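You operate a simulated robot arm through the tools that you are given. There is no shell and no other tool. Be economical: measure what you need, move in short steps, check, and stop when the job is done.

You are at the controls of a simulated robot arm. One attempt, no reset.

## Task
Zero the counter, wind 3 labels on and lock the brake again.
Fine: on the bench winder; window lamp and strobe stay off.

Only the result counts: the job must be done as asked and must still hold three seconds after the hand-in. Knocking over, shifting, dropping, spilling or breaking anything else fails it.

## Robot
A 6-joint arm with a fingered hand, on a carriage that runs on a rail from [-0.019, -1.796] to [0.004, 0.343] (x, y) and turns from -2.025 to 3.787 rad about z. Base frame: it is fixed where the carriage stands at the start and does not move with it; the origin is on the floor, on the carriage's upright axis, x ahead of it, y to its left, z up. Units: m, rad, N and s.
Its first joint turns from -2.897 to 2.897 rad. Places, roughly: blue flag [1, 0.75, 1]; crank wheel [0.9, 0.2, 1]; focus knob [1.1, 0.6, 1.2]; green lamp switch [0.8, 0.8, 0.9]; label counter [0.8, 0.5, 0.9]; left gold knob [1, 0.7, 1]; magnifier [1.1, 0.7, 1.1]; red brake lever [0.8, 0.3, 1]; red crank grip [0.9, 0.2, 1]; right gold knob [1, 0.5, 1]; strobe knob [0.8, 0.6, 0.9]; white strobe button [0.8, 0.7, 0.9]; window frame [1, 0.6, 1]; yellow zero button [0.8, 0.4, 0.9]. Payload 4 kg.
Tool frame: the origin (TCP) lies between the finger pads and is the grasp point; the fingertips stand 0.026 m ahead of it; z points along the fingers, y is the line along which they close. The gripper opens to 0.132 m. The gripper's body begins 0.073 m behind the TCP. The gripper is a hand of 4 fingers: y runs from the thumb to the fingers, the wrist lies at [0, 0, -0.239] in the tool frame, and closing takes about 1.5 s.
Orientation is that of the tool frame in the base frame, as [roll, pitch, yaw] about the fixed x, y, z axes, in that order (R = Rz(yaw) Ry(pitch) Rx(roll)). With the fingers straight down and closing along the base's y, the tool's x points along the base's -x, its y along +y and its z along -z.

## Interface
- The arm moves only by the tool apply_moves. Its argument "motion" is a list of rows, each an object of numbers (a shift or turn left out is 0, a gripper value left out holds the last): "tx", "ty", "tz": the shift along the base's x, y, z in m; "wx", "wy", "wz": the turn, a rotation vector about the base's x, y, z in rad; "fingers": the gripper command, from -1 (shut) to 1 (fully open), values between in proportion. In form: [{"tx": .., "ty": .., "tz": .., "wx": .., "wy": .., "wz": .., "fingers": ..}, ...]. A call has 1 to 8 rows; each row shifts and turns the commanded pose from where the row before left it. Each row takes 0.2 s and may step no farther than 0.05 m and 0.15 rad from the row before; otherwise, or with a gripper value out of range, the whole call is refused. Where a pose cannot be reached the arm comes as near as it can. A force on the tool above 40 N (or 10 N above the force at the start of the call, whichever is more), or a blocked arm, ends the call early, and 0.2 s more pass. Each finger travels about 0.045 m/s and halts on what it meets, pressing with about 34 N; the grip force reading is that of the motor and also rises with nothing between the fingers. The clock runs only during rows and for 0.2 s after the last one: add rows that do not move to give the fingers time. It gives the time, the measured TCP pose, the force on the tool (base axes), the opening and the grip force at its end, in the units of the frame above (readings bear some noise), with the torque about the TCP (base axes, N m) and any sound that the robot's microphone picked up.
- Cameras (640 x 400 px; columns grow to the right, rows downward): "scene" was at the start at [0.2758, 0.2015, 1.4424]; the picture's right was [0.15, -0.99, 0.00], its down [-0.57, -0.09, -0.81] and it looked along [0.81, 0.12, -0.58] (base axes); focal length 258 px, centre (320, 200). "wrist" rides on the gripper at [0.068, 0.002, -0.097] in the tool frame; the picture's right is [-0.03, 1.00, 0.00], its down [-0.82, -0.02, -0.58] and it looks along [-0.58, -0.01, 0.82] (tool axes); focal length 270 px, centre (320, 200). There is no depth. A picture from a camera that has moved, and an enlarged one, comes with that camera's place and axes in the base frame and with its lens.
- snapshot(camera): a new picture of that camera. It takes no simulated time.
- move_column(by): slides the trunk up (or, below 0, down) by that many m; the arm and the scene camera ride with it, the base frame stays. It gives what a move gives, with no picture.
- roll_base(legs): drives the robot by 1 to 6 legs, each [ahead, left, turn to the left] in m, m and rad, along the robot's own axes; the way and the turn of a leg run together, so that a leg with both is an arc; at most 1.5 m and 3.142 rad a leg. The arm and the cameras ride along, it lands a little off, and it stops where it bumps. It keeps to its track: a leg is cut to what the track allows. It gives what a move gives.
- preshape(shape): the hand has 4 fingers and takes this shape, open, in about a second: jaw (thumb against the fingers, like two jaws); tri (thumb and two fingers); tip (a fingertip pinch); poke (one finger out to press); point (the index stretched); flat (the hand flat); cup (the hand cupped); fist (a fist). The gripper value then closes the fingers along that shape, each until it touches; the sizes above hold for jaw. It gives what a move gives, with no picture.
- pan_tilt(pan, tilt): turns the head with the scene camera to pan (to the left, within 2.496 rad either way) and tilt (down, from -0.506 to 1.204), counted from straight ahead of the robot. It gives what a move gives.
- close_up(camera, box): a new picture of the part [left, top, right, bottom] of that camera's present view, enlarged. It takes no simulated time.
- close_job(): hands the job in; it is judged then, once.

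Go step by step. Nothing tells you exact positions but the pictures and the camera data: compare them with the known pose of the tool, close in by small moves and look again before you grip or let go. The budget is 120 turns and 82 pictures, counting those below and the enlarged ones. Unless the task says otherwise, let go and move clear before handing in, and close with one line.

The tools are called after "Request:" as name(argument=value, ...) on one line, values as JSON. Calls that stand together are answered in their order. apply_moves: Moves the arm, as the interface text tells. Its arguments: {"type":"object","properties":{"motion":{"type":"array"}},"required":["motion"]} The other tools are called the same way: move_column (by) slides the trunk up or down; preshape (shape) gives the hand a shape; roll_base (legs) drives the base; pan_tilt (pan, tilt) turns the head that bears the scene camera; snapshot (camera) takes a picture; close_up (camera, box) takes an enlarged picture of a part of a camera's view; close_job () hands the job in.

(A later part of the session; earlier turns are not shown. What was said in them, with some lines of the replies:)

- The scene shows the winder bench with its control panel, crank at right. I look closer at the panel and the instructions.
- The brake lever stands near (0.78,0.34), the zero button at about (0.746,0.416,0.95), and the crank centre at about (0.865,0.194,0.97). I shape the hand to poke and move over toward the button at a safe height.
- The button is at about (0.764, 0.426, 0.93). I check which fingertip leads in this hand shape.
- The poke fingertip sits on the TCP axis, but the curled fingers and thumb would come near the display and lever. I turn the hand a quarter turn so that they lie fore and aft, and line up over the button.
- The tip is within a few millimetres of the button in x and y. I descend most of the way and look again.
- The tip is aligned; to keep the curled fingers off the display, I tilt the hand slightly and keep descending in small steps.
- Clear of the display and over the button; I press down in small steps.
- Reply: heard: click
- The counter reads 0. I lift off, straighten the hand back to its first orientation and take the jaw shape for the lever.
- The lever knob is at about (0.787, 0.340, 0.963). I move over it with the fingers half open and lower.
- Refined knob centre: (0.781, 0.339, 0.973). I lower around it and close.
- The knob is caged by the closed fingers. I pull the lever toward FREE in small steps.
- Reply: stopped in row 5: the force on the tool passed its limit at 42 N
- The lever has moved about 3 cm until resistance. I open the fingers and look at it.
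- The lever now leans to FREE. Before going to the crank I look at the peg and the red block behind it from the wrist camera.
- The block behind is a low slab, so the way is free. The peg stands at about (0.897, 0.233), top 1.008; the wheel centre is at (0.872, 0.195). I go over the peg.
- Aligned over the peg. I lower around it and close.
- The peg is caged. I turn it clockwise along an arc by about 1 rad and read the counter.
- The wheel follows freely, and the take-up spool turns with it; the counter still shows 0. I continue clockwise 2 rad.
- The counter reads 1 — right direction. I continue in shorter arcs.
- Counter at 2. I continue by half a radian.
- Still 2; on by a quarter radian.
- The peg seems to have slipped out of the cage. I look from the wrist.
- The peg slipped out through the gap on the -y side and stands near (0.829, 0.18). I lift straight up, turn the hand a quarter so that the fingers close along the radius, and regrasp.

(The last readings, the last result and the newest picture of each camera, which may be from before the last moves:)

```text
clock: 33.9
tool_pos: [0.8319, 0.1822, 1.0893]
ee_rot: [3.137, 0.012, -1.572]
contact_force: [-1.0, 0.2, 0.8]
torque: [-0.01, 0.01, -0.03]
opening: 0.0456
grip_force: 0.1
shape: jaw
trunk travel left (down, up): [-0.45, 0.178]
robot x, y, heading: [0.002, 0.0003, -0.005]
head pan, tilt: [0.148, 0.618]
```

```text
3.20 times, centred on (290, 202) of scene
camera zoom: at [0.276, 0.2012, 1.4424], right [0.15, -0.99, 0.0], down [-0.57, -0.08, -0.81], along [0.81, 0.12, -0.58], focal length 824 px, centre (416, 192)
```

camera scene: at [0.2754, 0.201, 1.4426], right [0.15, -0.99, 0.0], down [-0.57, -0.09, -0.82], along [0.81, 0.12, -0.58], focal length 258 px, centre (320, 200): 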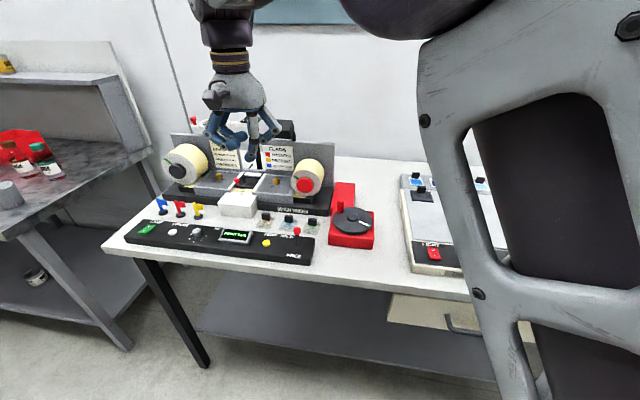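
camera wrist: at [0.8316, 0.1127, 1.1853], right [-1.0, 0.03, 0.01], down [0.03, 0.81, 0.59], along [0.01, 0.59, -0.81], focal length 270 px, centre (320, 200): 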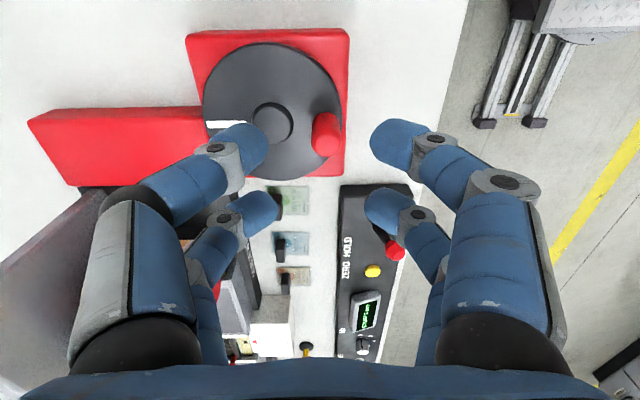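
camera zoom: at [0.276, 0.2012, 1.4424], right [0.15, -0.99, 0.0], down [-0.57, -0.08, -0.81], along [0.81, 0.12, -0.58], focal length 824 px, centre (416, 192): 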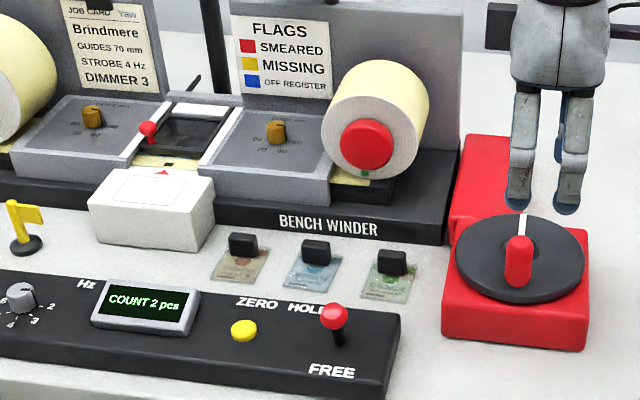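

The peg now stands at (0.827, 0.194), count still 2. I move over and regrasp with the fingers closing radially.

Request:
apply_moves(motion=[{"tx": -0.005, "ty": 0.012, "tz": -0.02}, {"tz": -0.03}, {"tz": -0.03}, {"tz": -0.012}, {"fingers": -0.6}, {"fingers": -0.8}, {"fingers": -1}, {}])

Request:
snapshot(camera="wrist")

Request:
close_up(camera="scene", box=[190, 140, 390, 265])

```text
clock: 35.7
tool_pos: [0.8247, 0.1947, 0.9953]
ee_rot: [3.137, 0.012, -1.573]
contact_force: [0.6, 0.4, -0.8]
torque: [0.01, 0.01, 0.01]
opening: 0.0
grip_force: 30.6
shape: jaw
trunk travel left (down, up): [-0.45, 0.178]
robot x, y, heading: [0.0038, -0.0001, -0.001]
head pan, tilt: [0.148, 0.618]
```

```text
41 pictures are left
camera wrist: at [0.8248, 0.125, 1.0926], right [-1.0, 0.03, 0.01], down [0.03, 0.81, 0.59], along [0.01, 0.59, -0.81], focal length 270 px, centre (320, 200)
```

wrist: 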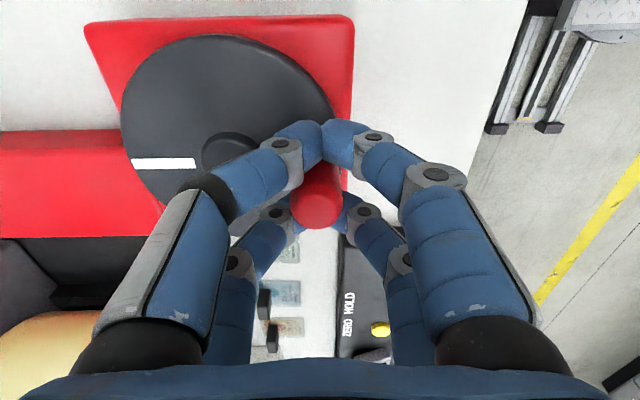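

```text
3.20 times, centred on (290, 202) of scene
camera zoom: at [0.2761, 0.2013, 1.4424], right [0.15, -0.99, 0.0], down [-0.57, -0.08, -0.81], along [0.81, 0.12, -0.58], focal length 824 px, centre (416, 192)
```

zoom: 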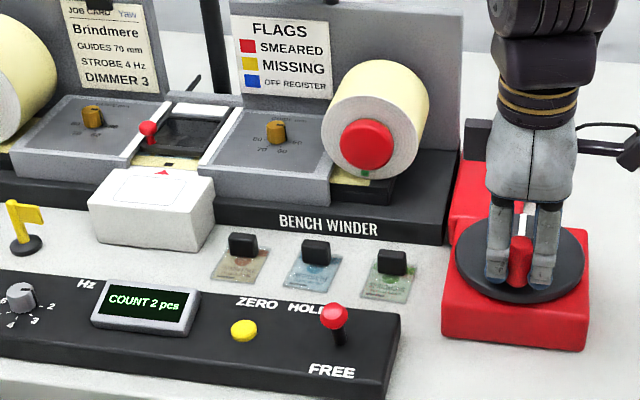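

Caged again. I continue clockwise 0.6 rad, turning the hand with the wheel.

Request:
apply_moves(motion=[{"tx": 0.0005, "ty": 0.0068, "wz": -0.15}, {"tx": 0.0015, "ty": 0.0067, "wz": -0.15}, {"tx": 0.0026, "ty": 0.0064, "wz": -0.15}, {"tx": 0.0034, "ty": 0.006, "wz": -0.15}])

Request:
close_up(camera="scene", box=[190, 140, 390, 265])

```text
clock: 36.7
tool_pos: [0.8356, 0.22, 0.9971]
ee_rot: [3.136, 0.012, -2.175]
contact_force: [0.2, 0.7, -0.7]
torque: [0.01, 0.0, -0.03]
opening: 0.0
grip_force: 34.2
shape: jaw
trunk travel left (down, up): [-0.45, 0.178]
robot x, y, heading: [0.0003, -0.0011, -0.001]
head pan, tilt: [0.148, 0.618]
```

```text
3.20 times, centred on (290, 202) of scene
camera zoom: at [0.2759, 0.2013, 1.4424], right [0.15, -0.99, 0.0], down [-0.57, -0.08, -0.82], along [0.81, 0.12, -0.58], focal length 824 px, centre (416, 192)
```

zoom: 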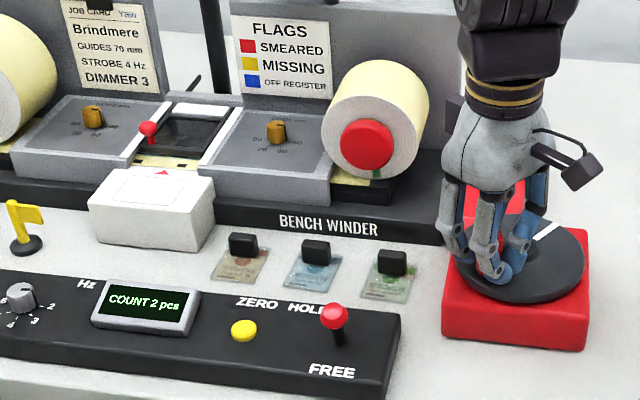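

Still 2; on with a further 0.45 rad.

Request:
apply_moves(motion=[{"tx": 0.0043, "ty": 0.0053, "wz": -0.15}, {"tx": 0.005, "ty": 0.0047, "wz": -0.15}, {"tx": 0.0057, "ty": 0.0038, "wz": -0.15}])

Request:
close_up(camera="scene", box=[190, 140, 390, 265])

```text
clock: 37.5
tool_pos: [0.851, 0.2334, 0.995]
ee_rot: [3.137, 0.013, -2.624]
contact_force: [-0.1, -0.5, 0.6]
torque: [0.0, 0.01, -0.01]
opening: 0.0
grip_force: 33.6
shape: jaw
trunk travel left (down, up): [-0.45, 0.178]
robot x, y, heading: [0.0001, -0.0002, -0.003]
head pan, tilt: [0.148, 0.618]
```

```text
3.20 times, centred on (290, 202) of scene
camera zoom: at [0.2759, 0.2012, 1.4424], right [0.15, -0.99, 0.0], down [-0.57, -0.08, -0.82], along [0.81, 0.12, -0.58], focal length 824 px, centre (416, 192)
```

zoom: 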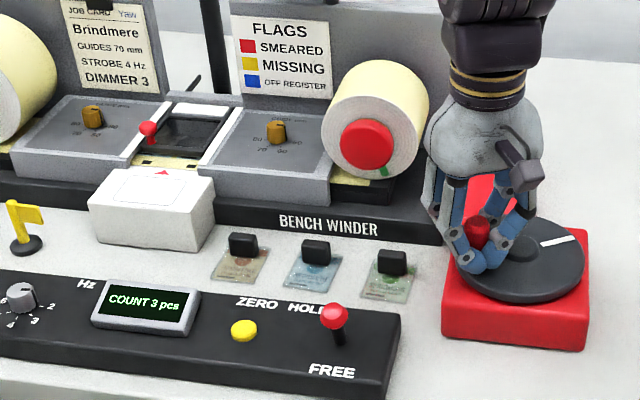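

Count reads 3, apparently just past the switch. I advance a little further to sit well inside the "3" band, checking as I go.

Request:
apply_moves(motion=[{"tx": 0.0062, "ty": 0.003, "wz": -0.15}, {"tx": 0.0066, "ty": 0.002, "wz": -0.15}, {"tx": 0.0068, "ty": 0.001, "wz": -0.15}])

Request:
close_up(camera="scene", box=[190, 140, 390, 265])

```text
clock: 38.3
tool_pos: [0.8722, 0.2394, 0.9962]
ee_rot: [3.136, 0.013, -3.074]
contact_force: [-0.9, 0.2, -0.8]
torque: [0.02, -0.02, 0.0]
opening: 0.0
grip_force: 33.9
shape: jaw
trunk travel left (down, up): [-0.45, 0.178]
robot x, y, heading: [-0.0019, -0.0033, -0.0]
head pan, tilt: [0.148, 0.618]
```

```text
3.20 times, centred on (290, 202) of scene
camera zoom: at [0.2759, 0.2013, 1.4424], right [0.15, -0.99, 0.0], down [-0.57, -0.08, -0.82], along [0.81, 0.12, -0.58], focal length 824 px, centre (416, 192)
```

zoom: 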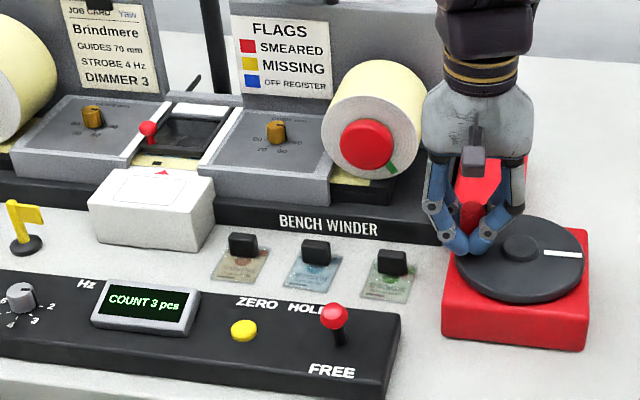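

Count 3 at about 0.91 of a turn. One small step more, then release and lift.

Request:
apply_moves(motion=[{"tx": 0.0068, "ty": 0.0, "wz": -0.067}, {}, {"fingers": -0.3}, {}, {}, {}, {"tz": 0.03}, {"tz": 0.04}])

Request:
close_up(camera="scene", box=[190, 140, 390, 265])

```text
clock: 40.1
tool_pos: [0.8779, 0.2398, 1.0658]
ee_rot: [3.135, 0.011, -3.141]
contact_force: [-0.1, -0.2, 1.0]
torque: [0.01, -0.01, -0.01]
opening: 0.0458
grip_force: 0.0
shape: jaw
trunk travel left (down, up): [-0.45, 0.178]
robot x, y, heading: [-0.0001, -0.0003, -0.001]
head pan, tilt: [0.148, 0.618]
```

```text
3.20 times, centred on (290, 202) of scene
camera zoom: at [0.2763, 0.2013, 1.4423], right [0.15, -0.99, 0.0], down [-0.57, -0.08, -0.81], along [0.81, 0.12, -0.58], focal length 824 px, centre (416, 192)
```

zoom: 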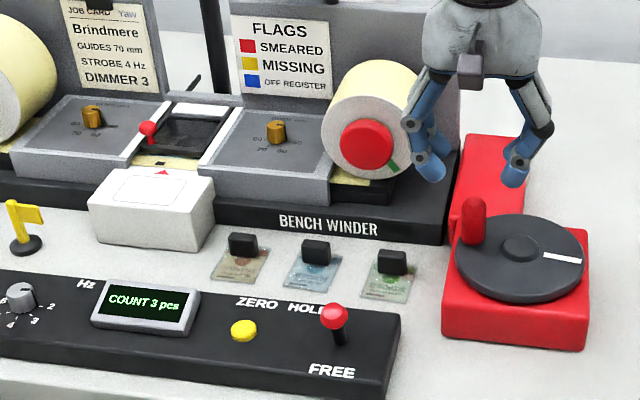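

Count stays 3. Now I go back to the brake lever at (0.753, 0.340).

Request:
apply_moves(motion=[{"tx": -0.04, "tz": 0.02}, {"tx": -0.04, "tz": 0.01}, {"tx": -0.045, "ty": 0.01}, {"ty": 0.03}, {"ty": 0.03}, {"ty": 0.03}, {"tz": -0.03}, {"tz": -0.03}])

Request:
snapshot(camera="wrist")

Request:
close_up(camera="scene", box=[210, 150, 370, 260])

```text
clock: 41.9
tool_pos: [0.7514, 0.3439, 1.0355]
ee_rot: [3.137, 0.014, -3.14]
contact_force: [-0.1, 1.6, 0.3]
torque: [-0.01, -0.03, 0.0]
opening: 0.0458
grip_force: 0.0
shape: jaw
trunk travel left (down, up): [-0.45, 0.178]
robot x, y, heading: [0.0003, -0.0032, 0.001]
head pan, tilt: [0.148, 0.618]
```

```text
35 pictures are left
camera wrist: at [0.6825, 0.3442, 1.132], right [0.02, 1.0, 0.01], down [0.81, -0.02, 0.59], along [0.59, -0.01, -0.81], focal length 270 px, centre (320, 200)
```

wrist: 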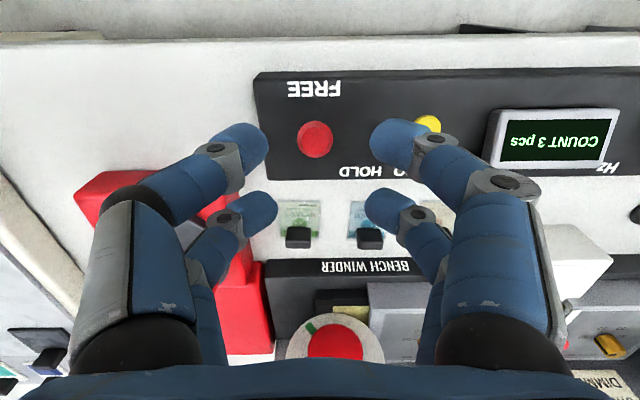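

```text
3.64 times, centred on (290, 205) of scene
camera zoom: at [0.2758, 0.2012, 1.4425], right [0.15, -0.99, 0.0], down [-0.57, -0.08, -0.82], along [0.81, 0.12, -0.58], focal length 937 px, centre (429, 182)
```

zoom: 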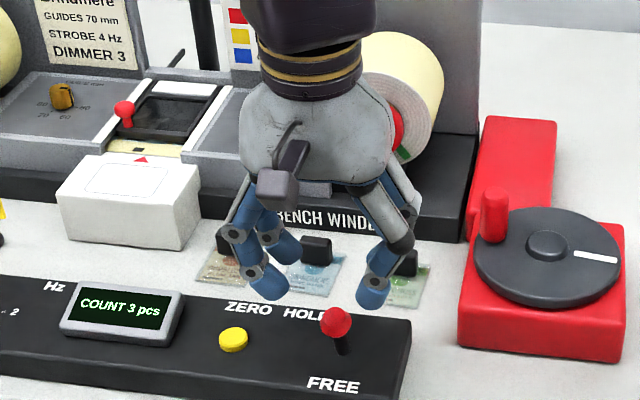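

The knob is at (0.753, 0.340). I lower around it and close.

Request:
apply_moves(motion=[{"tx": 0.001, "ty": -0.004, "tz": -0.03}, {"tz": -0.03}, {"fingers": -0.6}, {"fingers": -0.8}, {"fingers": -1}, {}, {}])

Request:
snapshot(camera="wrist")

```text
clock: 43.5
tool_pos: [0.7558, 0.3385, 0.9751]
ee_rot: [3.136, 0.014, -3.141]
contact_force: [-0.8, 0.1, -0.9]
torque: [-0.02, 0.01, -0.01]
opening: 0.0
grip_force: 34.3
shape: jaw
trunk travel left (down, up): [-0.45, 0.178]
robot x, y, heading: [-0.0002, 0.0002, 0.002]
head pan, tilt: [0.148, 0.618]
```

```text
33 pictures are left
camera wrist: at [0.6861, 0.3392, 1.0713], right [0.02, 1.0, 0.01], down [0.81, -0.02, 0.59], along [0.59, -0.01, -0.81], focal length 270 px, centre (320, 200)
```

wrist: 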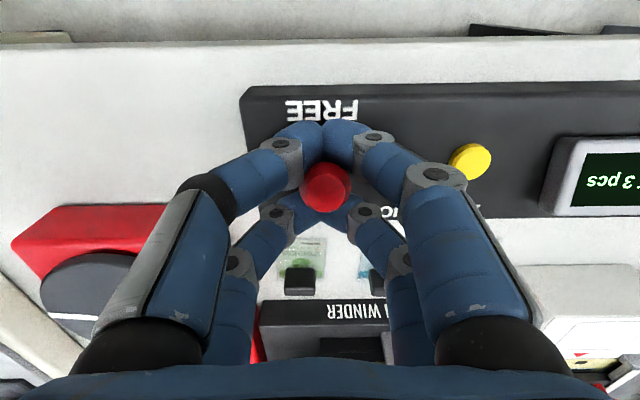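

Caged. I push the lever back toward HOLD until it stops.

Request:
apply_moves(motion=[{"tx": 0.009}, {"tx": 0.009}, {"tx": 0.008}, {"tx": 0.006}, {"tx": 0.004}, {}])

Request:
snapshot(camera="wrist")

```text
clock: 44.7
tool_pos: [0.7812, 0.3374, 0.9743]
ee_rot: [-3.141, -0.002, -3.135]
contact_force: [-13.6, -0.5, 7.7]
torque: [0.02, 0.46, 0.03]
opening: 0.0002
grip_force: 33.8
shape: jaw
trunk travel left (down, up): [-0.45, 0.178]
robot x, y, heading: [0.0019, -0.0048, -0.003]
head pan, tilt: [0.148, 0.618]
stopped in row 6: the force on the tool passed its limit at 44 N (the readings are from after the stop); the commanded pose is now the measured one
```

```text
32 pictures are left
camera wrist: at [0.7146, 0.3388, 1.0717], right [0.02, 1.0, 0.0], down [0.82, -0.02, 0.58], along [0.58, -0.01, -0.82], focal length 270 px, centre (320, 200)
```

wrist: 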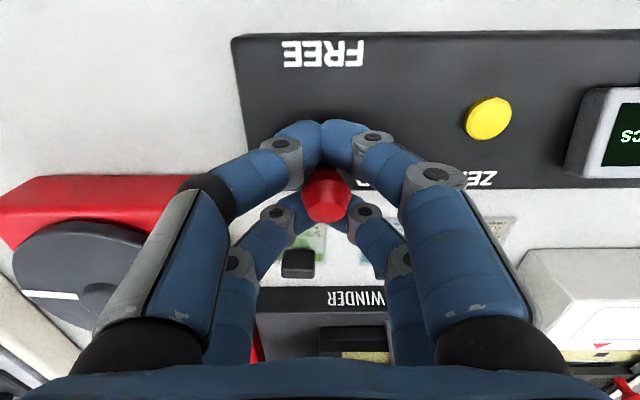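

The lever met its stop. I open, lift clear and check.

Request:
apply_moves(motion=[{"fingers": -0.3}, {}, {}, {}, {"tz": 0.03}, {"tz": 0.04}, {"tz": 0.04}, {"tz": 0.03}])

Request:
close_up(camera="scene", box=[210, 150, 390, 265])

Request:
close_up(camera="wrist", box=[230, 20, 640, 240])

Request:
snapshot(camera="scene")

```text
clock: 46.5
tool_pos: [0.7819, 0.3386, 1.1122]
ee_rot: [3.14, -0.001, -3.137]
contact_force: [-1.2, -0.4, -0.6]
torque: [-0.02, 0.01, 0.02]
opening: 0.0459
grip_force: 0.0
shape: jaw
trunk travel left (down, up): [-0.45, 0.178]
robot x, y, heading: [-0.0012, -0.0021, 0.002]
head pan, tilt: [0.148, 0.618]
```

```text
3.48 times, centred on (300, 208) of scene
camera zoom: at [0.2759, 0.2018, 1.4423], right [0.15, -0.99, 0.0], down [-0.57, -0.09, -0.81], along [0.81, 0.12, -0.58], focal length 896 px, centre (390, 174)
```

zoom: 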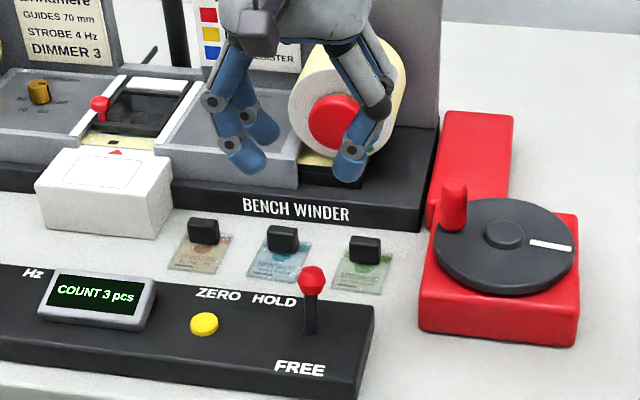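

```text
1.56 times, centred on (435, 130) of wrist
camera zoom: at [0.7153, 0.34, 1.2088], right [0.02, 1.0, 0.0], down [0.82, -0.02, 0.58], along [0.58, -0.01, -0.82], focal length 422 px, centre (140, 309)
```

zoom: 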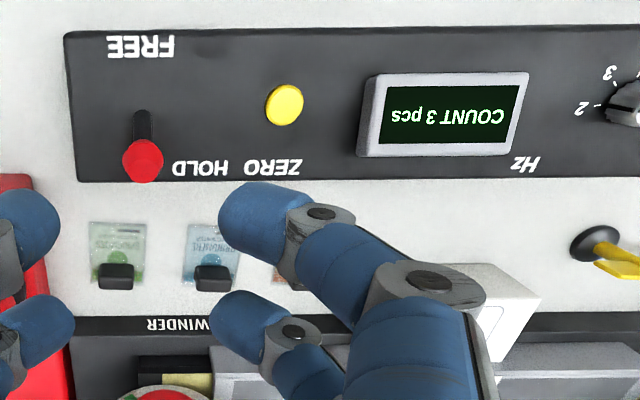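

```text
29 pictures are left
camera scene: at [0.2759, 0.2018, 1.4423], right [0.15, -0.99, 0.0], down [-0.57, -0.09, -0.81], along [0.81, 0.12, -0.58], focal length 258 px, centre (320, 200)
```

scene: 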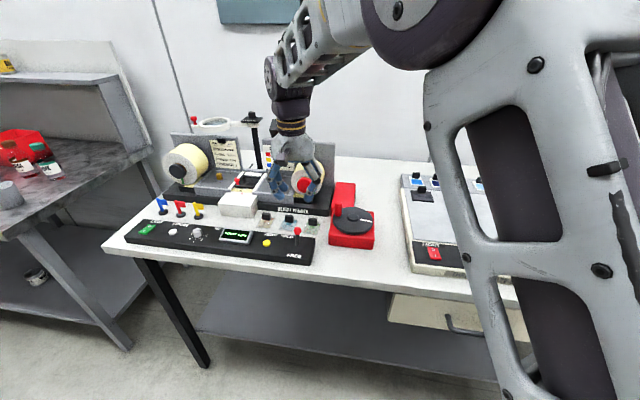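

The counter reads 3, the lever is back at HOLD as at the start, the lamp and strobe were not touched, and the hand is clear. I hand in.

Request:
close_job()

```text
The job is handed in.
```

I zeroed the counter, wound 3 labels on (it reads "COUNT 3 pcs") and put the brake lever back at HOLD. I didn't touch the lamp or the strobe, and the hand was clear of the bench at the hand-in.
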